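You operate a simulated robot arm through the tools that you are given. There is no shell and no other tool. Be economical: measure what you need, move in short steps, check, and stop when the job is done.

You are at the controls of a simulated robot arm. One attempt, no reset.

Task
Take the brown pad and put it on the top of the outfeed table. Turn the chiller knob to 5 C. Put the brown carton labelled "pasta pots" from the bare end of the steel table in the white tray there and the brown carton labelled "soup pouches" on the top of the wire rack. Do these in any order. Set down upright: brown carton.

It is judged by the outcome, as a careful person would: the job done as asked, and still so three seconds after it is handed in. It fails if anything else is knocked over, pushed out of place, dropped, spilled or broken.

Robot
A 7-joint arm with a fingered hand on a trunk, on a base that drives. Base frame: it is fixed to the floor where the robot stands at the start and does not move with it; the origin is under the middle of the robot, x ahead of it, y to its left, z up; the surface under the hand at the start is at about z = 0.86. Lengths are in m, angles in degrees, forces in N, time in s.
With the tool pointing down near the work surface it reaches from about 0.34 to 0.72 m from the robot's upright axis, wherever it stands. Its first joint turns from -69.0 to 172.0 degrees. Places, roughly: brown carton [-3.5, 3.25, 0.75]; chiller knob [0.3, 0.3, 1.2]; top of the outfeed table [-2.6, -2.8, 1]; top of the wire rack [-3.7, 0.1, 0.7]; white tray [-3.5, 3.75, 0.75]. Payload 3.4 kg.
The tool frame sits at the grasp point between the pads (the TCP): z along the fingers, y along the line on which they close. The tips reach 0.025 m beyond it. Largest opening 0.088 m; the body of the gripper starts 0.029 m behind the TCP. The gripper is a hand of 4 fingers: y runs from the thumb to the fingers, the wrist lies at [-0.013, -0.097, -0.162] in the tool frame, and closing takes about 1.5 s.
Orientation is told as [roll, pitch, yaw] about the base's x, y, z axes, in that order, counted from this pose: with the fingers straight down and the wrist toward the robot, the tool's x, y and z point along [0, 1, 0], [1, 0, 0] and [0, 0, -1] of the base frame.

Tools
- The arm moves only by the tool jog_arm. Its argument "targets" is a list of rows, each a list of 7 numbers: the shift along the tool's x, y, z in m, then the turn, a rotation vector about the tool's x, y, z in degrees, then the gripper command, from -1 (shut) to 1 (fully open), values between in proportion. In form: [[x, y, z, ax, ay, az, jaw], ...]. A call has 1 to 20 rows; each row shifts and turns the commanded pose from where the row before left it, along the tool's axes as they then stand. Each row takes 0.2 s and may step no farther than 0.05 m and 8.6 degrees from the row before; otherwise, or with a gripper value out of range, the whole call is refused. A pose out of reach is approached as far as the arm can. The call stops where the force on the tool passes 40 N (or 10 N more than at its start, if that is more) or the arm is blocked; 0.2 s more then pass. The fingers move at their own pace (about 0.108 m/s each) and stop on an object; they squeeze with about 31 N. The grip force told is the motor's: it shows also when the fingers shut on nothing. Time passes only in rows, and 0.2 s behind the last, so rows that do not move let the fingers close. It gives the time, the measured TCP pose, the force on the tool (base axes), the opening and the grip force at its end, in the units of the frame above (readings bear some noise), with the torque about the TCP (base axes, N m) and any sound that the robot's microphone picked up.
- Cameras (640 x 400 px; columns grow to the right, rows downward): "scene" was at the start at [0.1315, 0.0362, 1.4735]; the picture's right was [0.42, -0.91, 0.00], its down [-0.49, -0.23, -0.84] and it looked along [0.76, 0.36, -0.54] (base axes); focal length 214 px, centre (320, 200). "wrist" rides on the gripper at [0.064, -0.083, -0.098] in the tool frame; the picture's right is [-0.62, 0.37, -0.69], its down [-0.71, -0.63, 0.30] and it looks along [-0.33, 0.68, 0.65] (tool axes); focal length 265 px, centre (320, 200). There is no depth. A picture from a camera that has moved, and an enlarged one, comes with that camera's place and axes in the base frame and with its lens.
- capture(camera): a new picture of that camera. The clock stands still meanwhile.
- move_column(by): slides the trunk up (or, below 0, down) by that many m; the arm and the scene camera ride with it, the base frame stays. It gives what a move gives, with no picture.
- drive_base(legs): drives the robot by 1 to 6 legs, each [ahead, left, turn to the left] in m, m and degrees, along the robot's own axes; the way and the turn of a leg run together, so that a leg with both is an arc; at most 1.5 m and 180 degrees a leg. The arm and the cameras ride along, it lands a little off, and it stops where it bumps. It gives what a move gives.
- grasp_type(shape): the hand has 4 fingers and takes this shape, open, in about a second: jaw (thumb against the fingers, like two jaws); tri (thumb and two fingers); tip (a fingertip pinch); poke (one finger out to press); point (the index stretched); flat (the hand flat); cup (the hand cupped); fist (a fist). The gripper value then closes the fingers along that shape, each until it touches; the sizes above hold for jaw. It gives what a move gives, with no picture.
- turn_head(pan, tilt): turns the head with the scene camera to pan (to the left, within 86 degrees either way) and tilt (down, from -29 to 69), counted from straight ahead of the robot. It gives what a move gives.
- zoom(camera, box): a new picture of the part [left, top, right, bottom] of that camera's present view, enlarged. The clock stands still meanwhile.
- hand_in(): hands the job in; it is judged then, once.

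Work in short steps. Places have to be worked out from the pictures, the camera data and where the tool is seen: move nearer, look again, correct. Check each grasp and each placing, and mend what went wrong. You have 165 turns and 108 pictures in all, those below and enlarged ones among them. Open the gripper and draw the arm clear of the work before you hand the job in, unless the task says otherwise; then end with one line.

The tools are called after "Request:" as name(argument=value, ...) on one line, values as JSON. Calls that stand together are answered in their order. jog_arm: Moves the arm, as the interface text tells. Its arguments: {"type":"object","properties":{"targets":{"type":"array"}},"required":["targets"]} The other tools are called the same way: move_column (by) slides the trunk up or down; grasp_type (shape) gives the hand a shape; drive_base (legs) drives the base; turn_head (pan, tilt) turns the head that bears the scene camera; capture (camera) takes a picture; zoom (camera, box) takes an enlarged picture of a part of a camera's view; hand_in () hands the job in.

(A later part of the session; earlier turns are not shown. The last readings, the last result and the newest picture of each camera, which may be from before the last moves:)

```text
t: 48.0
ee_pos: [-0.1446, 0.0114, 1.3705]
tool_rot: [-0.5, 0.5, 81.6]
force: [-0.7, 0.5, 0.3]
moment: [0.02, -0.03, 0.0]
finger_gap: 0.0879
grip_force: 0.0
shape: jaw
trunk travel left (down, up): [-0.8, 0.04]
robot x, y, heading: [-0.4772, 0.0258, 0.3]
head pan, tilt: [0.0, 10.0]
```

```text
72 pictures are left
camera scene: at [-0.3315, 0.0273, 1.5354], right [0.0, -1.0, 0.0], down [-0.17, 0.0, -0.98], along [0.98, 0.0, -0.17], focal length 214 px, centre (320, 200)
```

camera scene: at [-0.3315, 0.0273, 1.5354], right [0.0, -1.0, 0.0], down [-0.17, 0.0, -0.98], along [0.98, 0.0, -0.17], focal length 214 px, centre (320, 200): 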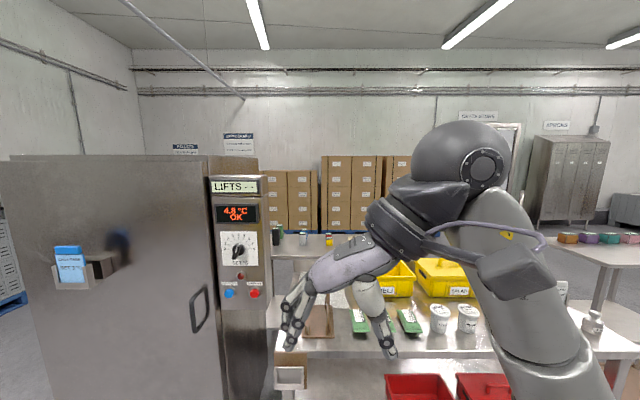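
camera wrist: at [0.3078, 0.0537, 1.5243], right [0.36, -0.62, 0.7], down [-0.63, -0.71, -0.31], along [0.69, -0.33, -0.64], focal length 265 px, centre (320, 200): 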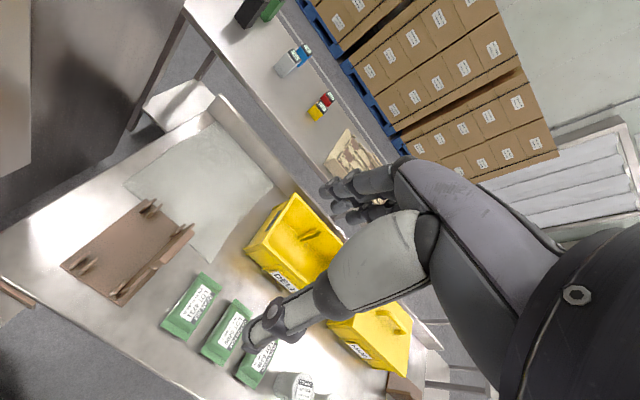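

The base bumped into something behind. I move slightly ahead and look to both sides/rear.

Request:
drive_base(legs=[[0.06, 0, 0]])

Request:
turn_head(pan=86, tilt=35)

Request:
capture(camera="scene")

Request:
turn_head(pan=-86, tilt=35)

Request:
capture(camera="scene")

```text
t: 49.0
ee_pos: [-0.0859, 0.012, 1.3709]
tool_rot: [-0.4, 0.5, 81.4]
force: [0.2, 0.3, -0.2]
moment: [0.01, 0.01, 0.01]
finger_gap: 0.0879
grip_force: 0.0
shape: jaw
trunk travel left (down, up): [-0.8, 0.04]
robot x, y, heading: [-0.416, 0.0247, 0.5]
head pan, tilt: [0.0, 10.0]
```

```text
t: 50.6
ee_pos: [-0.0862, 0.0114, 1.3704]
tool_rot: [-0.5, 0.5, 81.4]
force: [-0.6, 0.6, -0.5]
moment: [0.01, 0.0, 0.01]
finger_gap: 0.0879
grip_force: 0.1
shape: jaw
trunk travel left (down, up): [-0.8, 0.04]
robot x, y, heading: [-0.4161, 0.0274, 0.3]
head pan, tilt: [85.9, 35.0]
```

```text
71 pictures are left
camera scene: at [-0.3591, 0.115, 1.4953], right [1.0, -0.07, 0.0], down [-0.04, -0.57, -0.82], along [0.05, 0.82, -0.57], focal length 214 px, centre (320, 200)
```

scene: 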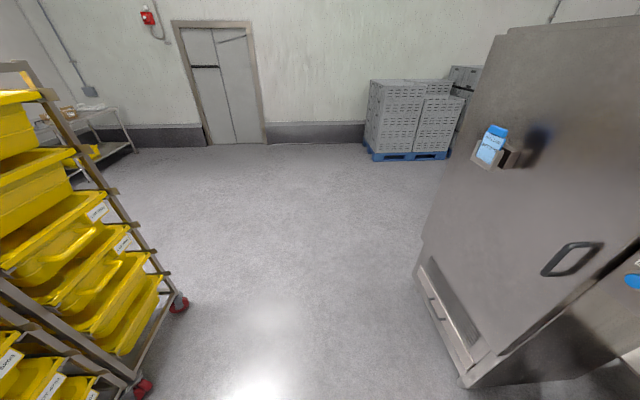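

```text
t: 53.2
ee_pos: [-0.0873, 0.0114, 1.3698]
tool_rot: [-0.6, 0.5, 81.5]
force: [0.4, -0.5, 0.0]
moment: [-0.02, 0.02, -0.02]
finger_gap: 0.0875
grip_force: 0.1
shape: jaw
trunk travel left (down, up): [-0.8, 0.04]
robot x, y, heading: [-0.4182, 0.0297, -0.0]
head pan, tilt: [-85.9, 35.0]
```

```text
70 pictures are left
camera scene: at [-0.3584, -0.0606, 1.4953], right [-1.0, -0.08, 0.0], down [-0.04, 0.57, -0.82], along [0.06, -0.82, -0.57], focal length 214 px, centre (320, 200)
```

scene: 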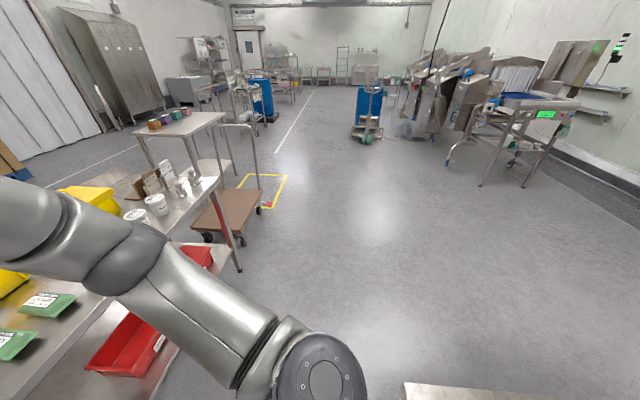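

Bins trolley stands behind-left; it appears unmoved. I'm clear of the table, so lower the trunk.

Request:
move_column(by=-0.4)

Request:
move_column(by=-0.3)

Request:
jog_arm(targets=[[0, 0, 0.04, 0, 0, 0, 1], [0, 0, 0.04, 0, 0, 0, 1], [0, 0, 0.04, 0, 0, 0, 1], [-0.04, 0, 0, 0, 0, 0, 1], [-0.04, 0, 0, 0, 0, 0, 1], [0, 0, 0, 0, 0, -8.3, 1]])

Request:
turn_head(pan=10, tilt=5)

Request:
capture(camera="scene")

```text
t: 57.0
ee_pos: [-0.0858, 0.0129, 0.9718]
tool_rot: [-0.5, 0.5, 81.5]
force: [-0.2, -0.2, 0.2]
moment: [-0.01, 0.0, 0.0]
finger_gap: 0.0878
grip_force: 0.0
shape: jaw
trunk travel left (down, up): [-0.4, 0.44]
robot x, y, heading: [-0.418, 0.0262, 0.8]
head pan, tilt: [-85.9, 35.0]
```

```text
t: 60.0
ee_pos: [-0.0854, 0.0113, 0.6705]
tool_rot: [-0.4, 0.5, 81.5]
force: [0.0, 0.2, -0.1]
moment: [0.0, 0.03, 0.03]
finger_gap: 0.0878
grip_force: 0.0
shape: jaw
trunk travel left (down, up): [-0.1, 0.74]
robot x, y, heading: [-0.4179, 0.0268, -0.1]
head pan, tilt: [-85.9, 35.0]
```

```text
t: 61.4
ee_pos: [-0.1041, 0.0436, 0.5588]
tool_rot: [-0.4, 0.6, 89.7]
force: [0.0, 0.1, 0.5]
moment: [-0.04, 0.01, 0.04]
finger_gap: 0.0878
grip_force: 0.0
shape: jaw
out of reach, approached as far as the arm can: row 4, 5, 6
trunk travel left (down, up): [-0.1, 0.74]
robot x, y, heading: [-0.4151, 0.0299, 0.4]
head pan, tilt: [-85.9, 35.0]
```

```text
t: 63.2
ee_pos: [-0.1042, 0.0428, 0.5594]
tool_rot: [-0.4, 0.6, 89.7]
force: [-0.2, 0.1, 0.4]
moment: [0.0, 0.0, 0.02]
finger_gap: 0.0877
grip_force: 0.1
shape: jaw
trunk travel left (down, up): [-0.1, 0.74]
robot x, y, heading: [-0.4148, 0.029, 0.6]
head pan, tilt: [10.0, 5.0]
```

```text
69 pictures are left
camera scene: at [-0.2748, 0.0436, 0.8435], right [0.18, -0.98, 0.0], down [-0.09, -0.02, -1.0], along [0.98, 0.18, -0.09], focal length 214 px, centre (320, 200)
```

scene: 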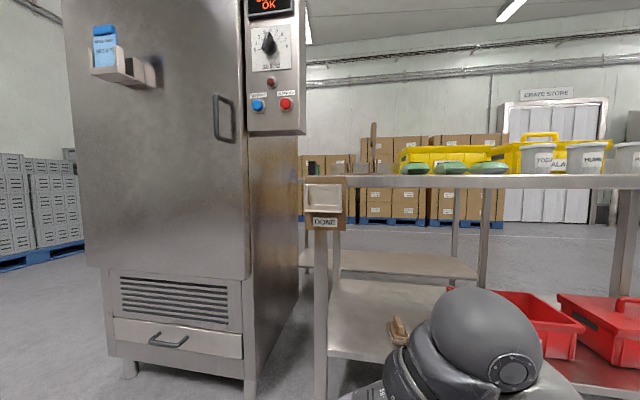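

Pad now triangulates to about [0.476, -0.107, 0.32]. Yaw +90 only reaches a short radius, so I try the other side (yaw -90, wrist to the left), extending ahead at yaw 0.

Request:
jog_arm(targets=[[0, 0, 0, 0, 0, 8.2, 1], [0, 0, 0, 0, 0, 8.2, 1], [0, 0, 0, 0, 0, 8.2, 1], [0, 0, 0, 0, 0, 8.2, 1], [0, 0, 0, 0, 0, 8.2, 1], [0, 0, 0, 0, 0, 8.2, 1], [0, 0, 0, 0, 0, 8.2, 1], [0, 0, 0, 0, 0, 8.2, 1], [0, 0, 0, 0, 0, 8.2, 1], [0, 0, 0, 0, 0, 8.2, 1], [0, 0, 0, 0, 0, 8, 1], [0, 0.045, 0, 0, 0, 0, 1], [0, 0.045, 0, 0, 0, 0, 1], [0, 0.045, 0, 0, 0, 0, 1]])

Request:
jog_arm(targets=[[0, 0, 0, 0, 0, 8.2, 1], [0, 0, 0, 0, 0, 8.2, 1], [0, 0, 0, 0, 0, 8.2, 1], [0, 0, 0, 0, 0, 8.2, 1], [0, 0, 0, 0, 0, 8.2, 1], [0, 0, 0, 0, 0, 8.2, 1], [0, 0, 0, 0, 0, 8.2, 1], [0, 0, 0, 0, 0, 8.2, 1], [0, 0, 0, 0, 0, 8.2, 1], [0, 0, 0, 0, 0, 8.2, 1], [0, 0, 0, 0, 0, 8, 1]])

Request:
capture(camera="scene")

```text
t: 66.2
ee_pos: [0.0303, 0.0426, 0.5601]
tool_rot: [-0.5, -0.4, -0.1]
force: [-0.2, 0.2, -0.6]
moment: [0.02, 0.02, 0.01]
finger_gap: 0.0876
grip_force: 0.1
shape: jaw
trunk travel left (down, up): [-0.1, 0.74]
robot x, y, heading: [-0.4146, 0.0295, 0.5]
head pan, tilt: [10.0, 5.0]
```

```text
t: 68.6
ee_pos: [0.0305, 0.043, 0.5605]
tool_rot: [0.5, -0.5, -90.3]
force: [-0.3, 0.2, 0.4]
moment: [-0.01, 0.03, -0.03]
finger_gap: 0.0876
grip_force: 0.1
shape: jaw
trunk travel left (down, up): [-0.1, 0.74]
robot x, y, heading: [-0.4143, 0.0259, 0.1]
head pan, tilt: [10.0, 5.0]
```

```text
68 pictures are left
camera scene: at [-0.2748, 0.0436, 0.8435], right [0.18, -0.98, 0.0], down [-0.09, -0.02, -1.0], along [0.98, 0.18, -0.09], focal length 214 px, centre (320, 200)
```

scene: 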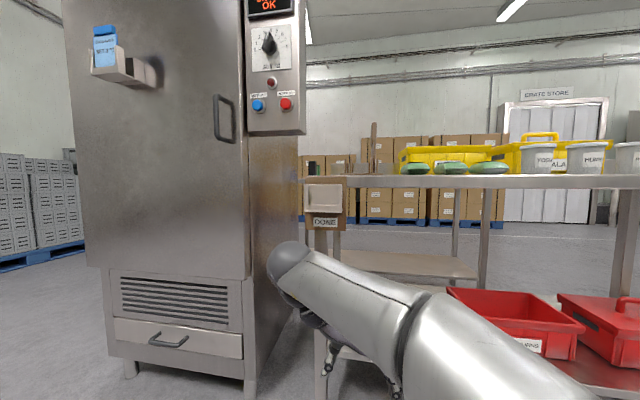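

Yaw -90 works. Extend ahead 8 cm, lower 12 cm, and look at how the forearm lies.

Request:
jog_arm(targets=[[0.04, 0, 0, 0, 0, 0, 1], [0.04, 0, 0, 0, 0, 0, 1], [0, 0, 0.04, 0, 0, 0, 1], [0, 0, 0.04, 0, 0, 0, 1], [0, 0, 0.04, 0, 0, 0, 1]])

Request:
turn_head(pan=-10, tilt=35)

Request:
capture(camera="scene")

Request:
capture(camera="wrist")

```text
t: 69.8
ee_pos: [0.107, 0.0372, 0.4359]
tool_rot: [0.5, -0.5, -90.1]
force: [0.3, -0.2, -0.1]
moment: [-0.01, -0.04, 0.0]
finger_gap: 0.0877
grip_force: 0.0
shape: jaw
out of reach, approached as far as the arm can: row 2
trunk travel left (down, up): [-0.1, 0.74]
robot x, y, heading: [-0.4187, 0.0321, 0.5]
head pan, tilt: [10.0, 5.0]
```

```text
t: 70.7
ee_pos: [0.1063, 0.0358, 0.4373]
tool_rot: [0.5, -0.6, -90.2]
force: [-0.9, -0.1, 0.1]
moment: [-0.03, -0.02, 0.03]
finger_gap: 0.0878
grip_force: 0.1
shape: jaw
trunk travel left (down, up): [-0.1, 0.74]
robot x, y, heading: [-0.4169, 0.0301, 0.3]
head pan, tilt: [-10.0, 35.0]
```

```text
67 pictures are left
camera scene: at [-0.2783, 0.0124, 0.7954], right [-0.17, -0.99, 0.0], down [-0.56, 0.1, -0.82], along [0.81, -0.14, -0.57], focal length 214 px, centre (320, 200)
```

scene: 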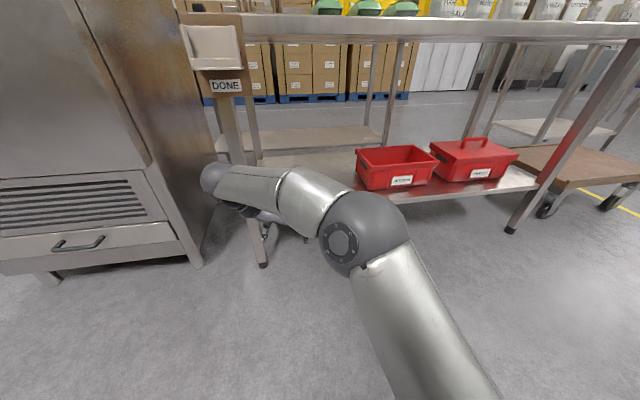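

```text
66 pictures are left
camera wrist: at [0.1709, 0.1205, 0.5356], right [-0.63, -0.36, 0.69], down [-0.71, 0.63, -0.32], along [-0.32, -0.69, -0.65], focal length 265 px, centre (320, 200)
```

wrist: 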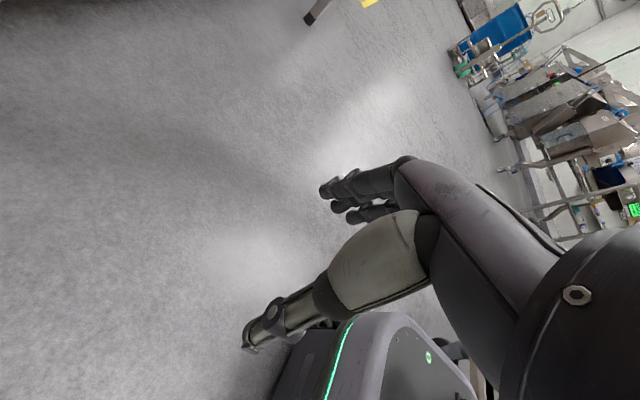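

Instead of driving sideways, I move the hand right 14 cm so the forearm lies straighter, and lower to pad height.

Request:
jog_arm(targets=[[0, 0.047, 0, 0, 0, 0, 1], [0, 0.047, 0, 0, 0, 0, 1], [0, 0.047, 0, 0, 0, 0, 1]])

Request:
move_column(by=-0.05)

Request:
turn_head(pan=10, tilt=35)

Request:
capture(camera="scene")

```text
t: 71.5
ee_pos: [0.105, -0.1044, 0.4382]
tool_rot: [0.7, -0.7, -90.0]
force: [0.7, 0.8, 0.1]
moment: [-0.01, 0.02, -0.02]
finger_gap: 0.0881
grip_force: 0.0
shape: jaw
trunk travel left (down, up): [-0.1, 0.74]
robot x, y, heading: [-0.4183, 0.0263, 0.5]
head pan, tilt: [-10.0, 35.0]
```

```text
t: 72.4
ee_pos: [0.1061, -0.1037, 0.3903]
tool_rot: [0.5, -0.5, -90.2]
force: [-0.1, 0.8, 0.5]
moment: [0.0, 0.0, -0.03]
finger_gap: 0.0876
grip_force: 0.0
shape: jaw
trunk travel left (down, up): [-0.05, 0.79]
robot x, y, heading: [-0.4161, 0.0313, 0.2]
head pan, tilt: [-10.0, 35.0]
```

```text
t: 73.3
ee_pos: [0.1057, -0.1035, 0.3888]
tool_rot: [0.5, -0.5, -90.2]
force: [0.5, 0.1, 0.8]
moment: [0.03, 0.0, 0.02]
finger_gap: 0.0877
grip_force: 0.1
shape: jaw
trunk travel left (down, up): [-0.05, 0.79]
robot x, y, heading: [-0.4166, 0.0282, 0.2]
head pan, tilt: [10.0, 35.0]
```

```text
65 pictures are left
camera scene: at [-0.2785, 0.0429, 0.7453], right [0.18, -0.98, 0.0], down [-0.56, -0.1, -0.82], along [0.81, 0.15, -0.57], focal length 214 px, centre (320, 200)
```

scene: 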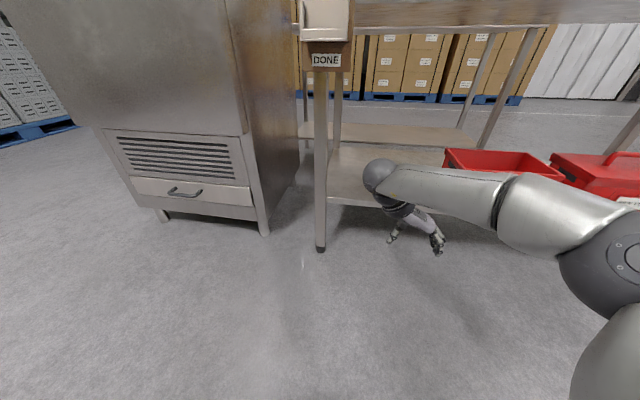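

The elbow would be over the red bin if I drove straight in. I'll come in with the robot turned 35° right from farther left, so the forearm stays clear, keeping the jaws across the handle.

Request:
move_column(by=0.07)

Request:
drive_base(legs=[[0, 0.16, 0], [0, 0, -35]])

Request:
jog_arm(targets=[[0, -0.045, 0, 0, 0, -7, 1], [0, -0.045, 0, 0, 0, -7, 1], [0, -0.045, 0, 0, 0, -7, 1], [0, 0, 0, 0, 0, -7, 1], [0, 0, 0, 0, 0, -7, 1]])

Request:
turn_head(pan=35, tilt=20)

Request:
capture(camera="scene")

```text
t: 74.3
ee_pos: [0.1058, -0.1044, 0.4577]
tool_rot: [0.3, -0.5, -90.2]
force: [-0.9, 0.0, 0.2]
moment: [0.0, -0.02, 0.0]
finger_gap: 0.0879
grip_force: 0.1
shape: jaw
trunk travel left (down, up): [-0.12, 0.72]
robot x, y, heading: [-0.4138, 0.0288, 0.6]
head pan, tilt: [10.0, 35.0]
```

```text
t: 77.4
ee_pos: [-0.0649, -0.2204, 0.4586]
tool_rot: [0.4, -0.5, -125.2]
force: [-0.6, -0.4, -0.8]
moment: [-0.03, -0.01, 0.0]
finger_gap: 0.088
grip_force: 0.1
shape: jaw
trunk travel left (down, up): [-0.12, 0.72]
robot x, y, heading: [-0.4164, 0.1843, -34.7]
head pan, tilt: [10.0, 35.0]
```

```text
t: 78.6
ee_pos: [-0.0013, -0.1012, 0.4567]
tool_rot: [0.1, -0.7, -90.0]
force: [0.3, -0.5, 0.0]
moment: [0.01, 0.01, -0.01]
finger_gap: 0.0881
grip_force: 0.1
shape: jaw
trunk travel left (down, up): [-0.12, 0.72]
robot x, y, heading: [-0.416, 0.1888, -34.7]
head pan, tilt: [10.0, 35.0]
```

```text
t: 79.5
ee_pos: [-0.0018, -0.102, 0.456]
tool_rot: [0.1, -0.7, -90.2]
force: [-0.6, -0.1, 0.2]
moment: [0.02, 0.05, 0.02]
finger_gap: 0.0879
grip_force: 0.1
shape: jaw
trunk travel left (down, up): [-0.12, 0.72]
robot x, y, heading: [-0.4149, 0.1839, -34.6]
head pan, tilt: [35.0, 20.0]
```

```text
64 pictures are left
camera scene: at [-0.2819, 0.1578, 0.8391], right [0.0, -1.0, 0.0], down [-0.34, 0.0, -0.94], along [0.94, 0.0, -0.34], focal length 214 px, centre (320, 200)
```

scene: 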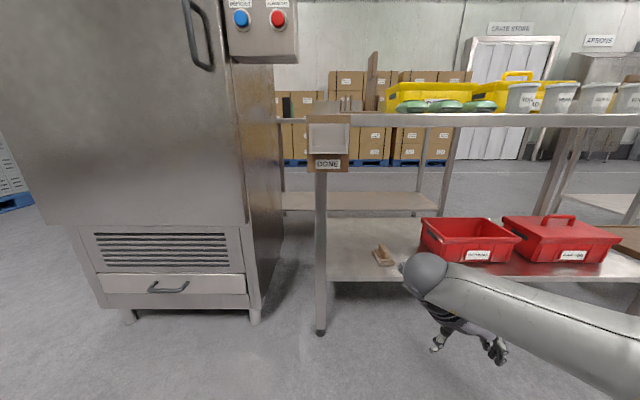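

Pad confirmed at [0.476, -0.108], shelf about z 0.30. To keep the base away from the table leg, I extend the arm 9 cm more along +x first.

Request:
jog_arm(targets=[[0.045, 0, 0, 0, 0, 0, 1], [0.045, 0, 0, 0, 0, 0, 1]])

```text
t: 80.1
ee_pos: [0.0893, -0.1024, 0.4561]
tool_rot: [0.0, -0.6, -90.2]
force: [0.3, 0.3, 0.1]
moment: [0.03, -0.02, 0.04]
finger_gap: 0.0878
grip_force: 0.1
shape: jaw
trunk travel left (down, up): [-0.12, 0.72]
robot x, y, heading: [-0.4146, 0.1869, -34.7]
head pan, tilt: [35.0, 20.0]
```

Reach is fine. Drive in along +x.

Request:
drive_base(legs=[[0.32, 0.215, 0]])

Request:
capture(camera="scene")

Request:
capture(camera="wrist")

```text
t: 82.5
ee_pos: [0.4739, -0.1061, 0.4564]
tool_rot: [0.1, -0.8, -90.2]
force: [-0.6, 0.2, -0.7]
moment: [-0.01, 0.01, 0.01]
finger_gap: 0.088
grip_force: 0.0
shape: jaw
trunk travel left (down, up): [-0.12, 0.72]
robot x, y, heading: [-0.032, 0.1826, -34.6]
head pan, tilt: [35.0, 20.0]
```

```text
63 pictures are left
camera scene: at [0.1018, 0.1545, 0.8392], right [0.0, -1.0, 0.0], down [-0.34, 0.0, -0.94], along [0.94, 0.0, -0.34], focal length 214 px, centre (320, 200)
```

scene: 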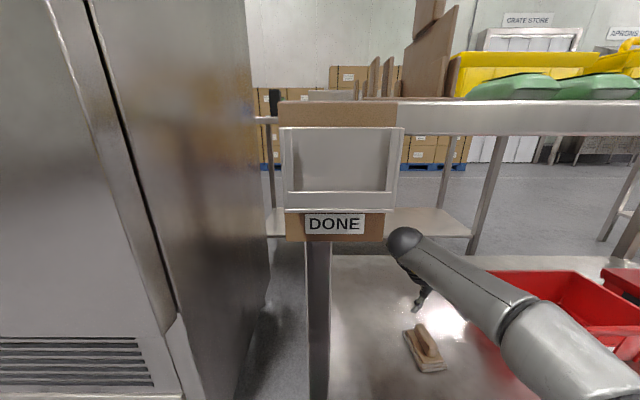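

```text
62 pictures are left
camera wrist: at [0.5376, -0.0223, 0.555], right [-0.62, -0.36, 0.7], down [-0.71, 0.63, -0.31], along [-0.33, -0.69, -0.65], focal length 265 px, centre (320, 200)
```

wrist: 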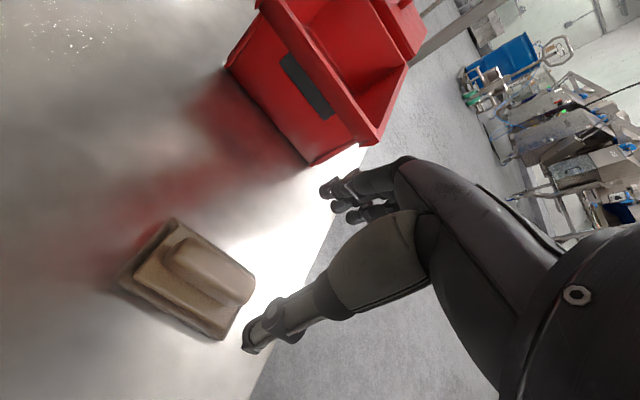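

Hand is above the pad, aligned. Lower 9 cm with the trunk and check.

Request:
move_column(by=-0.09)

Request:
capture(camera="wrist")

Request:
zoom(camera="scene", box=[340, 220, 500, 400])

```text
t: 83.8
ee_pos: [0.4722, -0.1059, 0.3674]
tool_rot: [0.1, -0.8, -90.2]
force: [0.0, -0.1, -0.4]
moment: [-0.01, 0.01, 0.0]
finger_gap: 0.0886
grip_force: 0.1
shape: jaw
trunk travel left (down, up): [-0.03, 0.81]
robot x, y, heading: [-0.0323, 0.1861, -34.7]
head pan, tilt: [35.0, 20.0]
```

```text
61 pictures are left
camera wrist: at [0.5376, -0.0223, 0.465], right [-0.62, -0.36, 0.7], down [-0.71, 0.63, -0.31], along [-0.33, -0.69, -0.65], focal length 265 px, centre (320, 200)
```

wrist: 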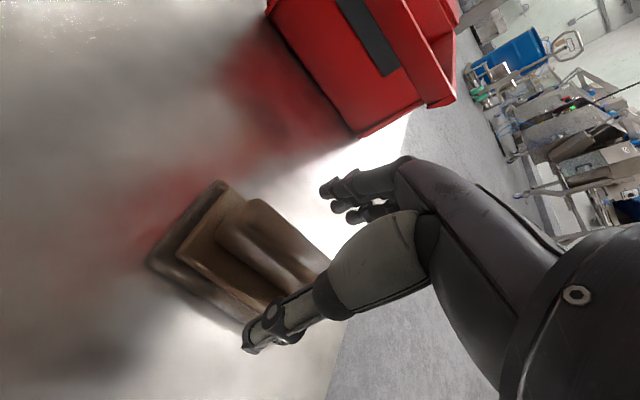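

```text
2.22 times, centred on (420, 310) of scene
camera zoom: at [0.1018, 0.1545, 0.7492], right [0.0, -1.0, 0.0], down [-0.34, 0.0, -0.94], along [0.94, 0.0, -0.34], focal length 477 px, centre (98, -44)
```

zoom: 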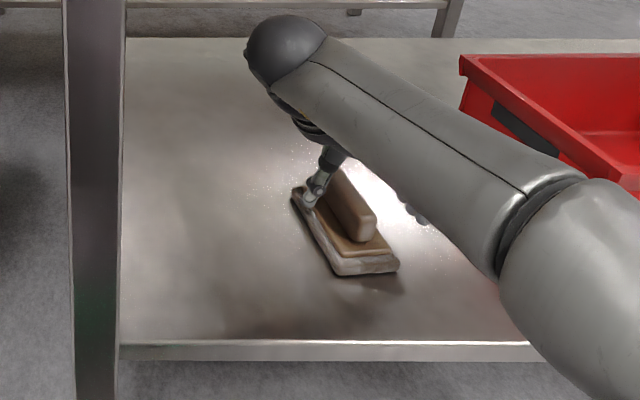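

Handle centre is about [0.485, -0.104]; I nudge +1.2 cm in x, down 1 cm, and close gently.

Request:
jog_arm(targets=[[0.012, -0.001, 0.01, 0, 0, 0, 1], [0, 0, 0, 0, 0, 0, -1], [0, 0, 0, 0, 0, 0, -1], [0, 0, 0, 0, 0, 0, -1], [0, 0, 0, 0, 0, 0, -1], [0, 0, 0, 0, 0, 0, -1], [0, 0, 0, 0, 0, 0, -1]])

Request:
capture(camera="wrist")

```text
t: 85.4
ee_pos: [0.484, -0.1065, 0.3564]
tool_rot: [0.1, -0.6, -90.2]
force: [0.3, 0.1, 0.4]
moment: [-0.02, 0.01, 0.01]
finger_gap: 0.0182
grip_force: 31.0
shape: jaw
trunk travel left (down, up): [-0.03, 0.81]
robot x, y, heading: [-0.035, 0.1833, -34.4]
head pan, tilt: [35.0, 20.0]
```

```text
59 pictures are left
camera wrist: at [0.5492, -0.0219, 0.4545], right [-0.62, -0.36, 0.7], down [-0.71, 0.63, -0.31], along [-0.33, -0.69, -0.65], focal length 265 px, centre (320, 200)
```

wrist: 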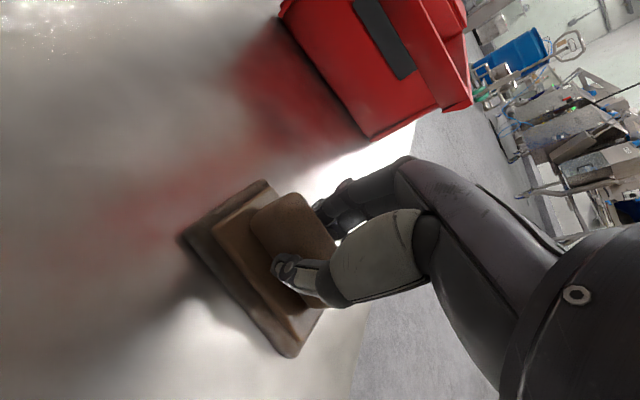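

Handle gripped at 18 mm. Lift 9 cm and check it hangs flat.

Request:
move_column(by=0.09)

Request:
capture(camera="wrist")

```text
t: 86.6
ee_pos: [0.4849, -0.1066, 0.4464]
tool_rot: [0.0, -0.7, -90.3]
force: [-0.2, -0.6, -0.4]
moment: [0.01, -0.03, -0.01]
finger_gap: 0.0183
grip_force: 31.0
shape: jaw
trunk travel left (down, up): [-0.12, 0.72]
robot x, y, heading: [-0.0346, 0.1852, -34.8]
head pan, tilt: [35.0, 20.0]
```

```text
58 pictures are left
camera wrist: at [0.5493, -0.0218, 0.5445], right [-0.62, -0.36, 0.7], down [-0.71, 0.63, -0.31], along [-0.33, -0.69, -0.65], focal length 265 px, centre (320, 200)
```

wrist: 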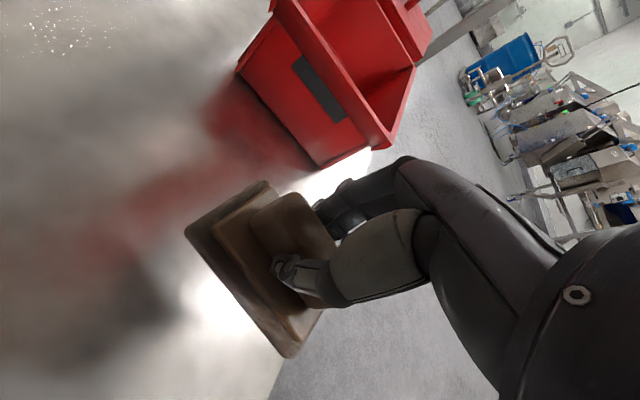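

Pad is held flat. Drive back out along -x, then raise the trunk.

Request:
drive_base(legs=[[-0.33, -0.225, 0]])

Request:
move_column(by=0.4)

Request:
move_column(by=0.3)

Request:
turn_head(pan=-80, tilt=20)

Request:
capture(camera="scene")

```text
t: 89.1
ee_pos: [0.086, -0.1024, 0.4467]
tool_rot: [0.0, -0.6, -90.2]
force: [-0.2, -1.2, -0.3]
moment: [-0.02, 0.01, 0.01]
finger_gap: 0.0183
grip_force: 31.3
shape: jaw
trunk travel left (down, up): [-0.12, 0.72]
robot x, y, heading: [-0.4275, 0.1893, -34.6]
head pan, tilt: [35.0, 20.0]
```

```text
t: 93.0
ee_pos: [0.086, -0.1018, 0.8468]
tool_rot: [0.1, -0.7, -90.1]
force: [-0.6, 0.4, -0.8]
moment: [0.01, 0.04, 0.0]
finger_gap: 0.0182
grip_force: 31.0
shape: jaw
trunk travel left (down, up): [-0.52, 0.32]
robot x, y, heading: [-0.4306, 0.1893, -34.6]
head pan, tilt: [35.0, 20.0]
```

```text
t: 96.0
ee_pos: [0.0865, -0.1023, 1.1456]
tool_rot: [0.0, -0.7, -90.2]
force: [-0.1, 0.2, -1.5]
moment: [-0.03, -0.02, -0.01]
finger_gap: 0.0183
grip_force: 31.1
shape: jaw
trunk travel left (down, up): [-0.82, 0.02]
robot x, y, heading: [-0.4316, 0.1907, -34.8]
head pan, tilt: [35.0, 20.0]
```

```text
t: 97.9
ee_pos: [0.0871, -0.1024, 1.146]
tool_rot: [0.1, -0.7, -90.2]
force: [-0.3, 0.2, -1.0]
moment: [0.0, -0.01, 0.02]
finger_gap: 0.0183
grip_force: 31.4
shape: jaw
trunk travel left (down, up): [-0.82, 0.02]
robot x, y, heading: [-0.4339, 0.1846, -34.7]
head pan, tilt: [-80.0, 20.0]
```

```text
57 pictures are left
camera scene: at [-0.4283, 0.0735, 1.5392], right [-0.91, 0.42, 0.0], down [0.14, 0.31, -0.94], along [-0.39, -0.85, -0.34], focal length 214 px, centre (320, 200)
```

scene: 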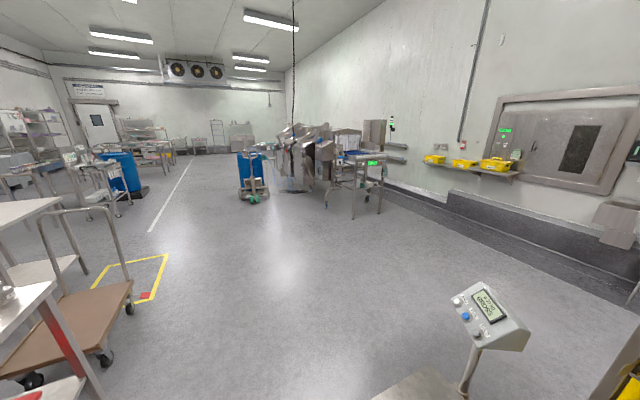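

The aisle to the right is clear; the outfeed table is by the packing machine at far right. I turn to face -y and drive along the aisle.

Request:
drive_base(legs=[[0, 0, -55.3], [1.5, 0, 0]])

Request:
turn_head(pan=-40, tilt=20)

Request:
capture(camera="scene")

Request:
turn_head(pan=-86, tilt=25)

Request:
capture(camera="scene")

```text
t: 107.8
ee_pos: [-0.3764, -1.9073, 1.1461]
tool_rot: [0.0, -0.7, -145.5]
force: [-0.4, 0.2, -0.5]
moment: [-0.01, 0.0, 0.01]
finger_gap: 0.0183
grip_force: 31.1
shape: jaw
trunk travel left (down, up): [-0.82, 0.02]
robot x, y, heading: [-0.4312, -1.3135, -90.1]
head pan, tilt: [-80.0, 20.0]
```

```text
t: 108.9
ee_pos: [-0.3747, -1.9066, 1.1467]
tool_rot: [0.0, -0.8, -145.5]
force: [0.2, 0.3, -0.9]
moment: [-0.03, 0.01, -0.04]
finger_gap: 0.0182
grip_force: 30.7
shape: jaw
trunk travel left (down, up): [-0.82, 0.02]
robot x, y, heading: [-0.4341, -1.3147, -90.2]
head pan, tilt: [-40.0, 20.0]
```

```text
56 pictures are left
camera scene: at [-0.4913, -1.4392, 1.5391], right [-0.77, 0.64, 0.0], down [0.22, 0.26, -0.94], along [-0.6, -0.72, -0.34], focal length 214 px, centre (320, 200)
```

scene: 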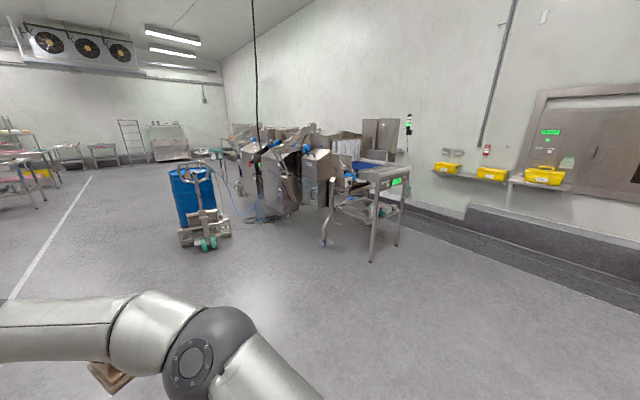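

```text
t: 110.0
ee_pos: [-0.3752, -1.9073, 1.146]
tool_rot: [0.0, -0.8, -145.5]
force: [-0.3, -0.1, -0.7]
moment: [0.01, -0.03, -0.02]
finger_gap: 0.0181
grip_force: 31.5
shape: jaw
trunk travel left (down, up): [-0.82, 0.02]
robot x, y, heading: [-0.4342, -1.3137, -90.1]
head pan, tilt: [-85.9, 25.0]
```

```text
55 pictures are left
camera scene: at [-0.5232, -1.3745, 1.5311], right [-0.07, 1.0, 0.0], down [0.42, 0.03, -0.91], along [-0.9, -0.06, -0.42], focal length 214 px, centre (320, 200)
```

scene: 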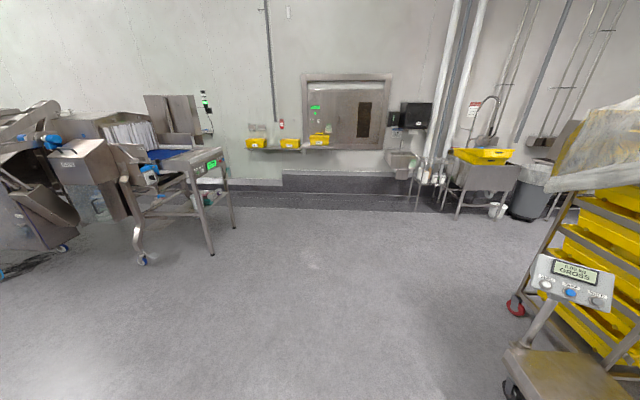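

Outfeed table: the one with blue surface and green display, near edge x≈-2.3. I drive to stand before it, facing -x.

Request:
drive_base(legs=[[0, 0, -90], [0.9, 1.3, 0]])

Request:
turn_head(pan=10, tilt=30)

Request:
capture(camera="scene")

```text
refused: leg 2 is longer than a leg can be; nothing moved
```

```text
t: 111.7
ee_pos: [-0.3762, -1.9067, 1.1456]
tool_rot: [-0.1, -0.7, -145.5]
force: [-0.3, -0.6, -1.7]
moment: [-0.03, 0.0, -0.02]
finger_gap: 0.0186
grip_force: 31.0
shape: jaw
trunk travel left (down, up): [-0.82, 0.02]
robot x, y, heading: [-0.4328, -1.3172, -89.9]
head pan, tilt: [10.0, 30.0]
```

```text
54 pictures are left
camera scene: at [-0.4157, -1.457, 1.5231], right [-0.98, -0.17, 0.0], down [-0.09, 0.49, -0.87], along [0.15, -0.85, -0.5], focal length 214 px, centre (320, 200)
```

scene: 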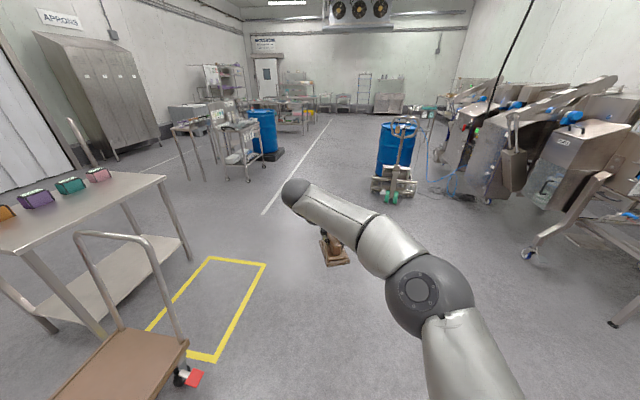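

Split the leg and retry.

Request:
drive_base(legs=[[0, 0, -90], [0.45, 0.65, 0], [0.45, 0.6, 0]])

Request:
capture(camera="scene")

```text
t: 123.4
ee_pos: [-1.8937, -2.6534, 1.1468]
tool_rot: [-0.1, -0.6, 126.1]
force: [0.4, -0.5, -0.8]
moment: [0.0, 0.01, 0.0]
finger_gap: 0.0181
grip_force: 31.0
shape: jaw
trunk travel left (down, up): [-0.82, 0.02]
robot x, y, heading: [-1.3072, -2.5857, -178.5]
head pan, tilt: [10.0, 30.0]
```

```text
53 pictures are left
camera scene: at [-1.4435, -2.6038, 1.5231], right [-0.2, 0.98, 0.0], down [0.49, 0.1, -0.87], along [-0.85, -0.17, -0.5], focal length 214 px, centre (320, 200)
```

scene: 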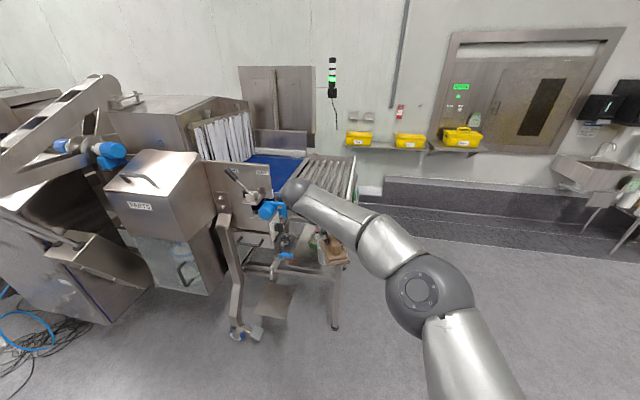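

Zoom in on the outfeed table top.

Request:
zoom(camera="scene", box=[190, 110, 390, 290])

Request:
capture(camera="wrist")

```text
2.22 times, centred on (290, 200) of scene
camera zoom: at [-1.4435, -2.6038, 1.5231], right [-0.2, 0.98, 0.0], down [0.49, 0.1, -0.87], along [-0.85, -0.17, -0.5], focal length 477 px, centre (387, 200)
```

zoom: 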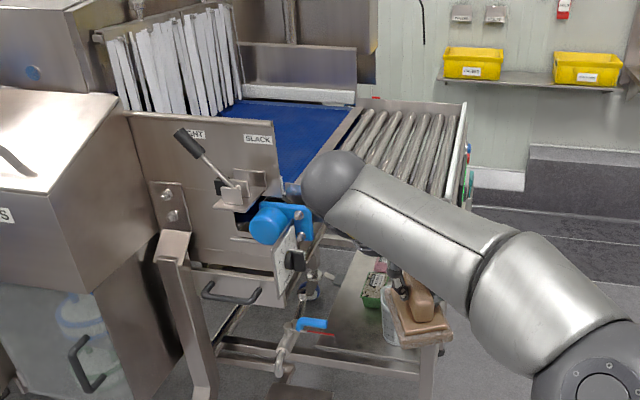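

```text
51 pictures are left
camera wrist: at [-1.8961, -2.7613, 1.2445], right [0.29, 0.66, 0.7], down [0.95, -0.09, -0.31], along [-0.15, 0.75, -0.65], focal length 265 px, centre (320, 200)
```

wrist: 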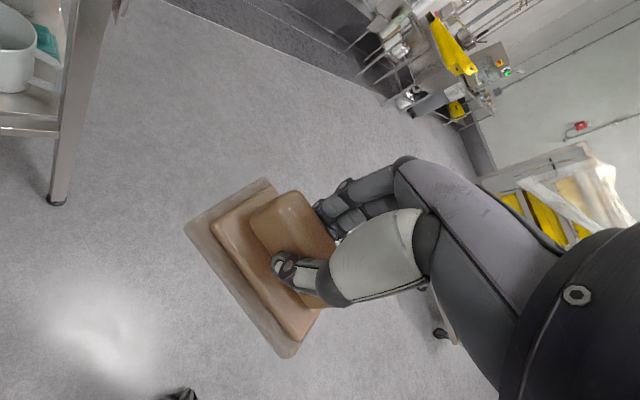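

The roller top spans about x -2.4..-2.95, y -2.67..-2.95, rollers running along x. I turn the hand so the pad's length lies across the rollers, then drive closer.

Request:
jog_arm(targets=[[0, 0, 0, 0, 0, -7.6, -1], [0, 0, 0, 0, 0, -7.6, -1], [0, 0, 0, 0, 0, -7.6, -1], [0, 0, 0, 0, 0, -7.6, -1], [0, 0, 0, 0, 0, -7.6, -1], [0, 0, 0, 0, 0, -7.6, -1], [0, 0, 0, 0, 0, -7.6, -1], [0, 0, -0.04, 0, 0, 0, -1]])

Request:
drive_base(legs=[[0.4, 0.06, -1.5]])

Request:
turn_head(pan=10, tilt=30)

Request:
capture(camera="scene")

```text
t: 125.2
ee_pos: [-1.8931, -2.6563, 1.1858]
tool_rot: [-0.5, -0.5, 179.4]
force: [-0.4, 0.4, 0.0]
moment: [0.0, -0.02, 0.0]
finger_gap: 0.0182
grip_force: 31.3
shape: jaw
trunk travel left (down, up): [-0.82, 0.02]
robot x, y, heading: [-1.3041, -2.584, -178.5]
head pan, tilt: [10.0, 30.0]
```

```text
t: 127.7
ee_pos: [-2.2971, -2.7065, 1.185]
tool_rot: [-0.5, -0.3, 177.9]
force: [0.7, -0.1, -1.3]
moment: [-0.02, -0.03, -0.02]
finger_gap: 0.0184
grip_force: 30.8
shape: jaw
trunk travel left (down, up): [-0.82, 0.02]
robot x, y, heading: [-1.7093, -2.6483, -179.8]
head pan, tilt: [10.0, 30.0]
```

```text
t: 128.3
ee_pos: [-2.2967, -2.7058, 1.1846]
tool_rot: [-0.5, -0.4, 177.8]
force: [-0.8, 1.2, -1.4]
moment: [0.02, -0.01, -0.01]
finger_gap: 0.0182
grip_force: 31.3
shape: jaw
trunk travel left (down, up): [-0.82, 0.02]
robot x, y, heading: [-1.7022, -2.6471, -179.9]
head pan, tilt: [10.0, 30.0]
```

```text
50 pictures are left
camera scene: at [-1.8449, -2.6658, 1.523], right [-0.18, 0.98, 0.0], down [0.49, 0.09, -0.87], along [-0.85, -0.15, -0.5], focal length 214 px, centre (320, 200)
```

scene: 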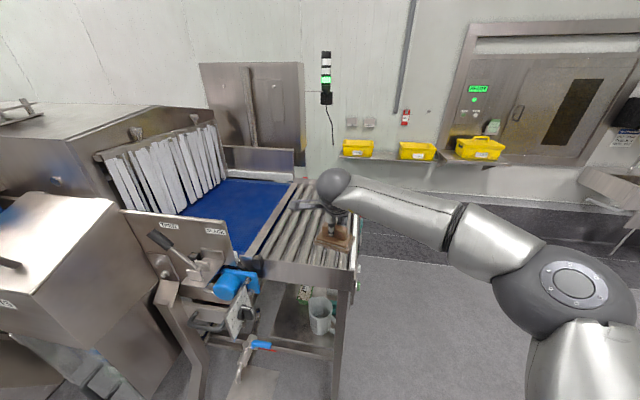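

Table top corners fit x -2.31..-2.9, y -2.98..-2.65 at z≈1.0. Drive 22 cm closer, then centre the pad over the rollers.

Request:
drive_base(legs=[[0.22, 0, 0]])

Request:
jog_arm(targets=[[0.038, 0.014, 0, 0, 0, 0, -1], [0.038, 0.014, 0, 0, 0, 0, -1], [0.038, 0.014, 0, 0, 0, 0, -1], [0, 0, 0.04, 0, 0, 0, -1], [0, 0, 0.035, 0, 0, -2, -1]])

Request:
capture(camera="scene")

Request:
capture(camera="wrist")

```text
t: 130.0
ee_pos: [-2.5146, -2.7061, 1.185]
tool_rot: [-0.5, -0.6, 177.8]
force: [0.8, 0.3, -0.2]
moment: [0.0, 0.0, 0.0]
finger_gap: 0.0181
grip_force: 31.4
shape: jaw
trunk travel left (down, up): [-0.82, 0.02]
robot x, y, heading: [-1.9244, -2.6457, -179.9]
head pan, tilt: [10.0, 30.0]
```

```text
t: 131.2
ee_pos: [-2.5532, -2.7998, 1.1087]
tool_rot: [-0.5, -0.4, 179.9]
force: [-0.8, -0.2, 0.1]
moment: [-0.01, 0.02, -0.06]
finger_gap: 0.0181
grip_force: 31.0
shape: jaw
out of reach, approached as far as the arm can: row 3
trunk travel left (down, up): [-0.82, 0.02]
robot x, y, heading: [-1.9228, -2.6466, -179.9]
head pan, tilt: [10.0, 30.0]
```

```text
49 pictures are left
camera scene: at [-2.0632, -2.6669, 1.5231], right [-0.17, 0.98, 0.0], down [0.49, 0.09, -0.87], along [-0.85, -0.15, -0.5], focal length 214 px, centre (320, 200)
```

scene: 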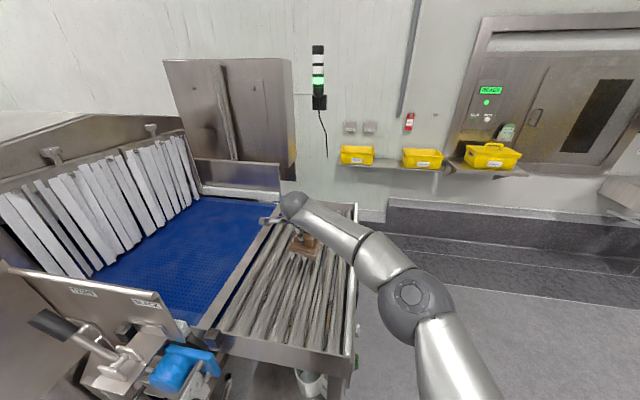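

```text
48 pictures are left
camera wrist: at [-2.4691, -2.8656, 1.2075], right [-0.36, 0.61, 0.7], down [0.63, 0.72, -0.3], along [-0.69, 0.33, -0.65], focal length 265 px, centre (320, 200)
```

wrist: 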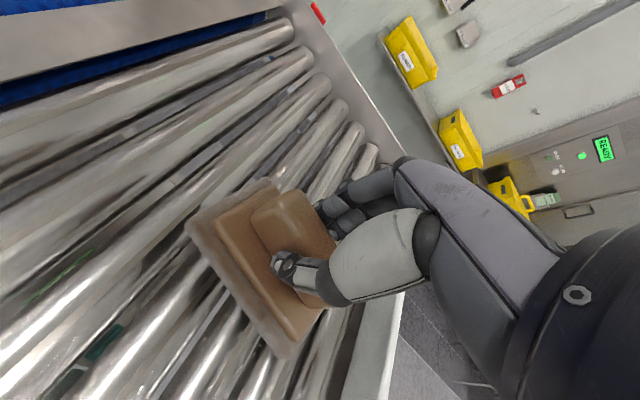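

Pad is over the rollers, lying across them. Lower gently.

Request:
jog_arm(targets=[[0, 0, 0.015, 0, 0, 0, -1], [0, 0, 0.015, 0, 0, 0, -1], [0, 0, 0.012, 0, 0, 0, -1]])

Request:
zoom(camera="scene", box=[240, 190, 370, 290])

```text
t: 132.0
ee_pos: [-2.5533, -2.798, 1.0734]
tool_rot: [-0.2, -0.8, 179.8]
force: [-1.4, -1.8, 18.8]
moment: [-0.04, 0.11, 0.06]
finger_gap: 0.019
grip_force: 31.2
shape: jaw
trunk travel left (down, up): [-0.82, 0.02]
robot x, y, heading: [-1.9216, -2.647, -179.9]
head pan, tilt: [10.0, 30.0]
```

```text
4.00 times, centred on (305, 240) of scene
camera zoom: at [-2.0594, -2.6655, 1.5239], right [-0.17, 0.98, 0.0], down [0.49, 0.09, -0.87], along [-0.85, -0.15, -0.5], focal length 858 px, centre (380, 40)
```

zoom: 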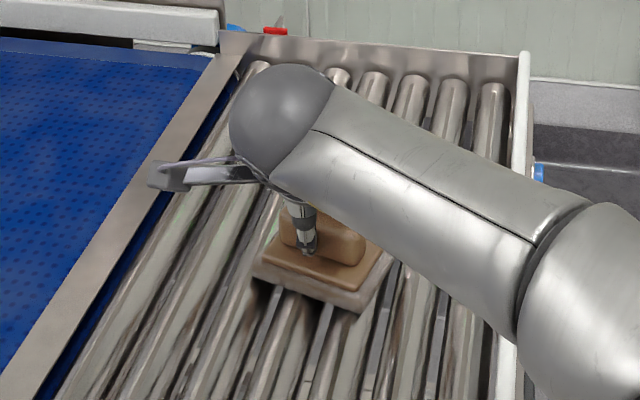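

Contact made (19 N). Ease off, open, and rise.

Request:
jog_arm(targets=[[0, 0, -0.006, 0, 0, 0, -1], [0, 0, 0, 0, 0, 0, 0.2], [0, 0, 0, 0, 0, 0, 1], [0, 0, 0, 0, 0, 0, 1], [0, 0, 0, 0, 0, 0, 1], [0, 0, 0, 0, 0, 0, 1], [0, 0, -0.03, 0, 0, 0, 1], [0, 0, -0.04, 0, 0, 0, 1], [0, 0, -0.04, 0, 0, 0, 1]])

Request:
capture(camera="wrist")

Request:
zoom(camera="scene", box=[240, 190, 370, 290])

```text
t: 134.0
ee_pos: [-2.5516, -2.8002, 1.1846]
tool_rot: [-0.5, -0.5, 179.9]
force: [0.4, -0.2, 0.4]
moment: [0.03, 0.05, 0.02]
finger_gap: 0.0876
grip_force: 0.0
shape: jaw
trunk travel left (down, up): [-0.82, 0.02]
robot x, y, heading: [-1.9223, -2.6504, -180.1]
head pan, tilt: [10.0, 30.0]
```

```text
46 pictures are left
camera wrist: at [-2.4673, -2.8656, 1.2824], right [-0.36, 0.61, 0.7], down [0.63, 0.72, -0.3], along [-0.69, 0.33, -0.64], focal length 265 px, centre (320, 200)
```

wrist: 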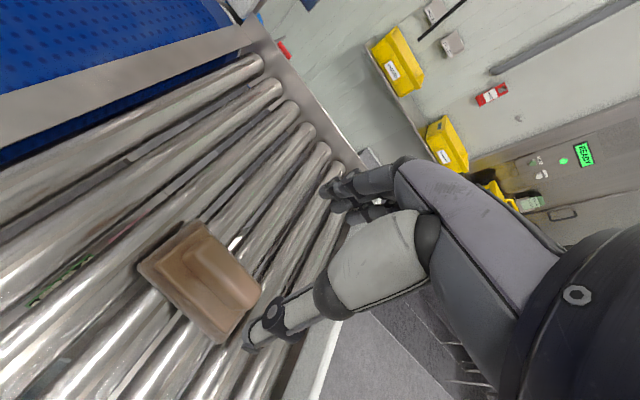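

```text
4.00 times, centred on (305, 240) of scene
camera zoom: at [-2.0617, -2.6667, 1.5232], right [-0.17, 0.98, 0.0], down [0.49, 0.09, -0.87], along [-0.85, -0.15, -0.5], focal length 858 px, centre (380, 40)
```

zoom: 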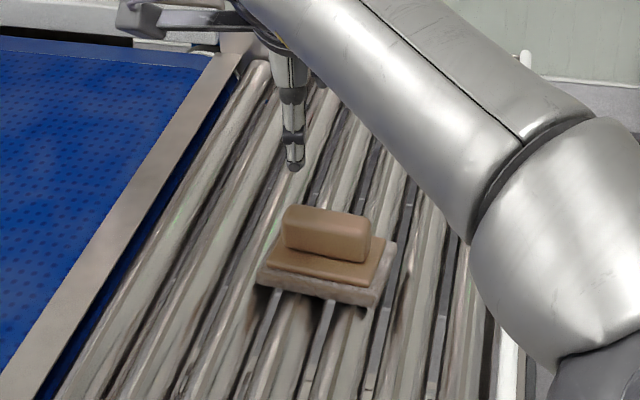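

Pad is on the outfeed rollers. Back out, turn to face +y and look for the next stations.

Request:
drive_base(legs=[[-0.45, 0, 0], [0, 0, -90]])

Request:
turn_head(pan=15, tilt=15)

Request:
capture(camera="scene")

```text
t: 140.5
ee_pos: [-1.635, -2.0225, 1.1838]
tool_rot: [-0.5, -0.4, 90.7]
force: [-0.2, 0.3, -0.1]
moment: [0.0, -0.01, -0.02]
finger_gap: 0.0876
grip_force: 0.1
shape: jaw
trunk travel left (down, up): [-0.82, 0.02]
robot x, y, heading: [-1.4708, -2.6502, 91.0]
head pan, tilt: [10.0, 30.0]
```

```text
t: 141.3
ee_pos: [-1.6355, -2.0218, 1.1838]
tool_rot: [-0.5, -0.5, 90.7]
force: [0.2, 0.6, 0.0]
moment: [-0.02, 0.02, -0.01]
finger_gap: 0.0877
grip_force: 0.0
shape: jaw
trunk travel left (down, up): [-0.82, 0.02]
robot x, y, heading: [-1.4757, -2.6486, 90.9]
head pan, tilt: [15.0, 15.0]
```

```text
44 pictures are left
camera scene: at [-1.4997, -2.5091, 1.5472], right [0.96, 0.27, 0.0], down [0.07, -0.25, -0.97], along [-0.27, 0.93, -0.26], focal length 214 px, centre (320, 200)
```

scene: 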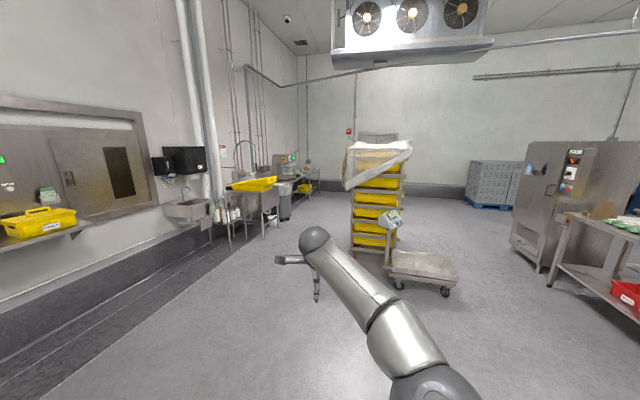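

The wire rack is ahead-left by the wall, the steel table farther along. I drive along x≈-2.5.

Request:
drive_base(legs=[[1.0, 1.05, -1], [1.4, 0, 0]])

Request:
turn_head(pan=75, tilt=25)

Request:
capture(camera="scene")

Request:
turn_head(pan=20, tilt=20)

Request:
capture(camera="scene")

```text
t: 155.1
ee_pos: [-2.6549, 0.3885, 1.1844]
tool_rot: [-0.5, -0.3, 89.3]
force: [-0.1, 0.0, -0.1]
moment: [0.0, -0.03, -0.03]
finger_gap: 0.0878
grip_force: 0.1
shape: jaw
trunk travel left (down, up): [-0.82, 0.02]
robot x, y, heading: [-2.5129, -0.2403, 89.4]
head pan, tilt: [15.0, 15.0]
```

```text
t: 156.4
ee_pos: [-2.6538, 0.3887, 1.1835]
tool_rot: [-0.4, -0.4, 89.2]
force: [-0.1, -0.1, -0.2]
moment: [0.02, -0.02, -0.02]
finger_gap: 0.0879
grip_force: 0.0
shape: jaw
trunk travel left (down, up): [-0.82, 0.02]
robot x, y, heading: [-2.5125, -0.2414, 89.5]
head pan, tilt: [75.0, 25.0]
```

```text
43 pictures are left
camera scene: at [-2.5976, -0.168, 1.5311], right [0.27, 0.96, 0.0], down [0.41, -0.11, -0.91], along [-0.87, 0.24, -0.42], focal length 214 px, centre (320, 200)
```

scene: 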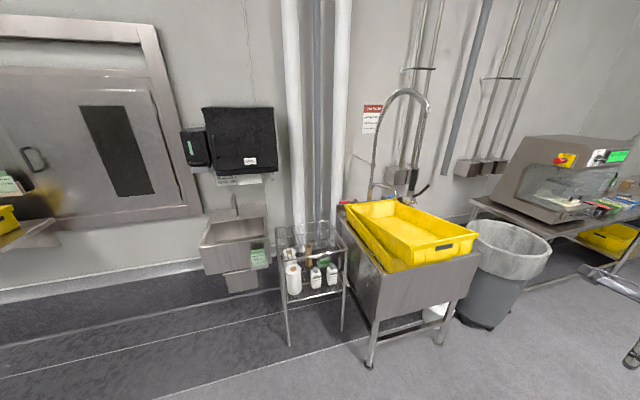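

```text
t: 157.7
ee_pos: [-2.6559, 0.3881, 1.1831]
tool_rot: [-0.6, -0.5, 89.3]
force: [-0.2, 0.7, -0.3]
moment: [0.0, -0.03, 0.02]
finger_gap: 0.0876
grip_force: 0.1
shape: jaw
trunk travel left (down, up): [-0.82, 0.02]
robot x, y, heading: [-2.5105, -0.2409, 89.6]
head pan, tilt: [20.0, 20.0]
```

```text
42 pictures are left
camera scene: at [-2.54, -0.1049, 1.5392], right [0.94, 0.33, 0.0], down [0.11, -0.32, -0.94], along [-0.31, 0.89, -0.34], focal length 214 px, centre (320, 200)
```

scene: 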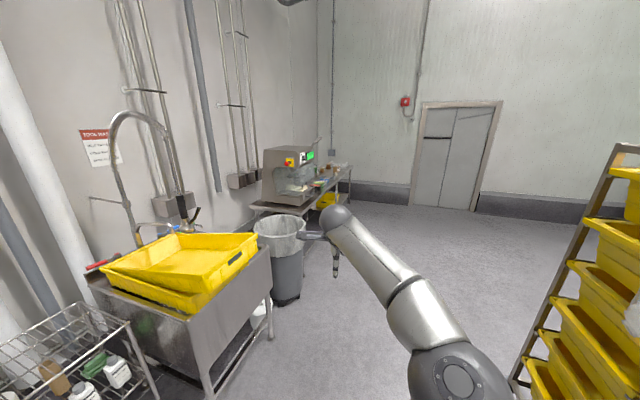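

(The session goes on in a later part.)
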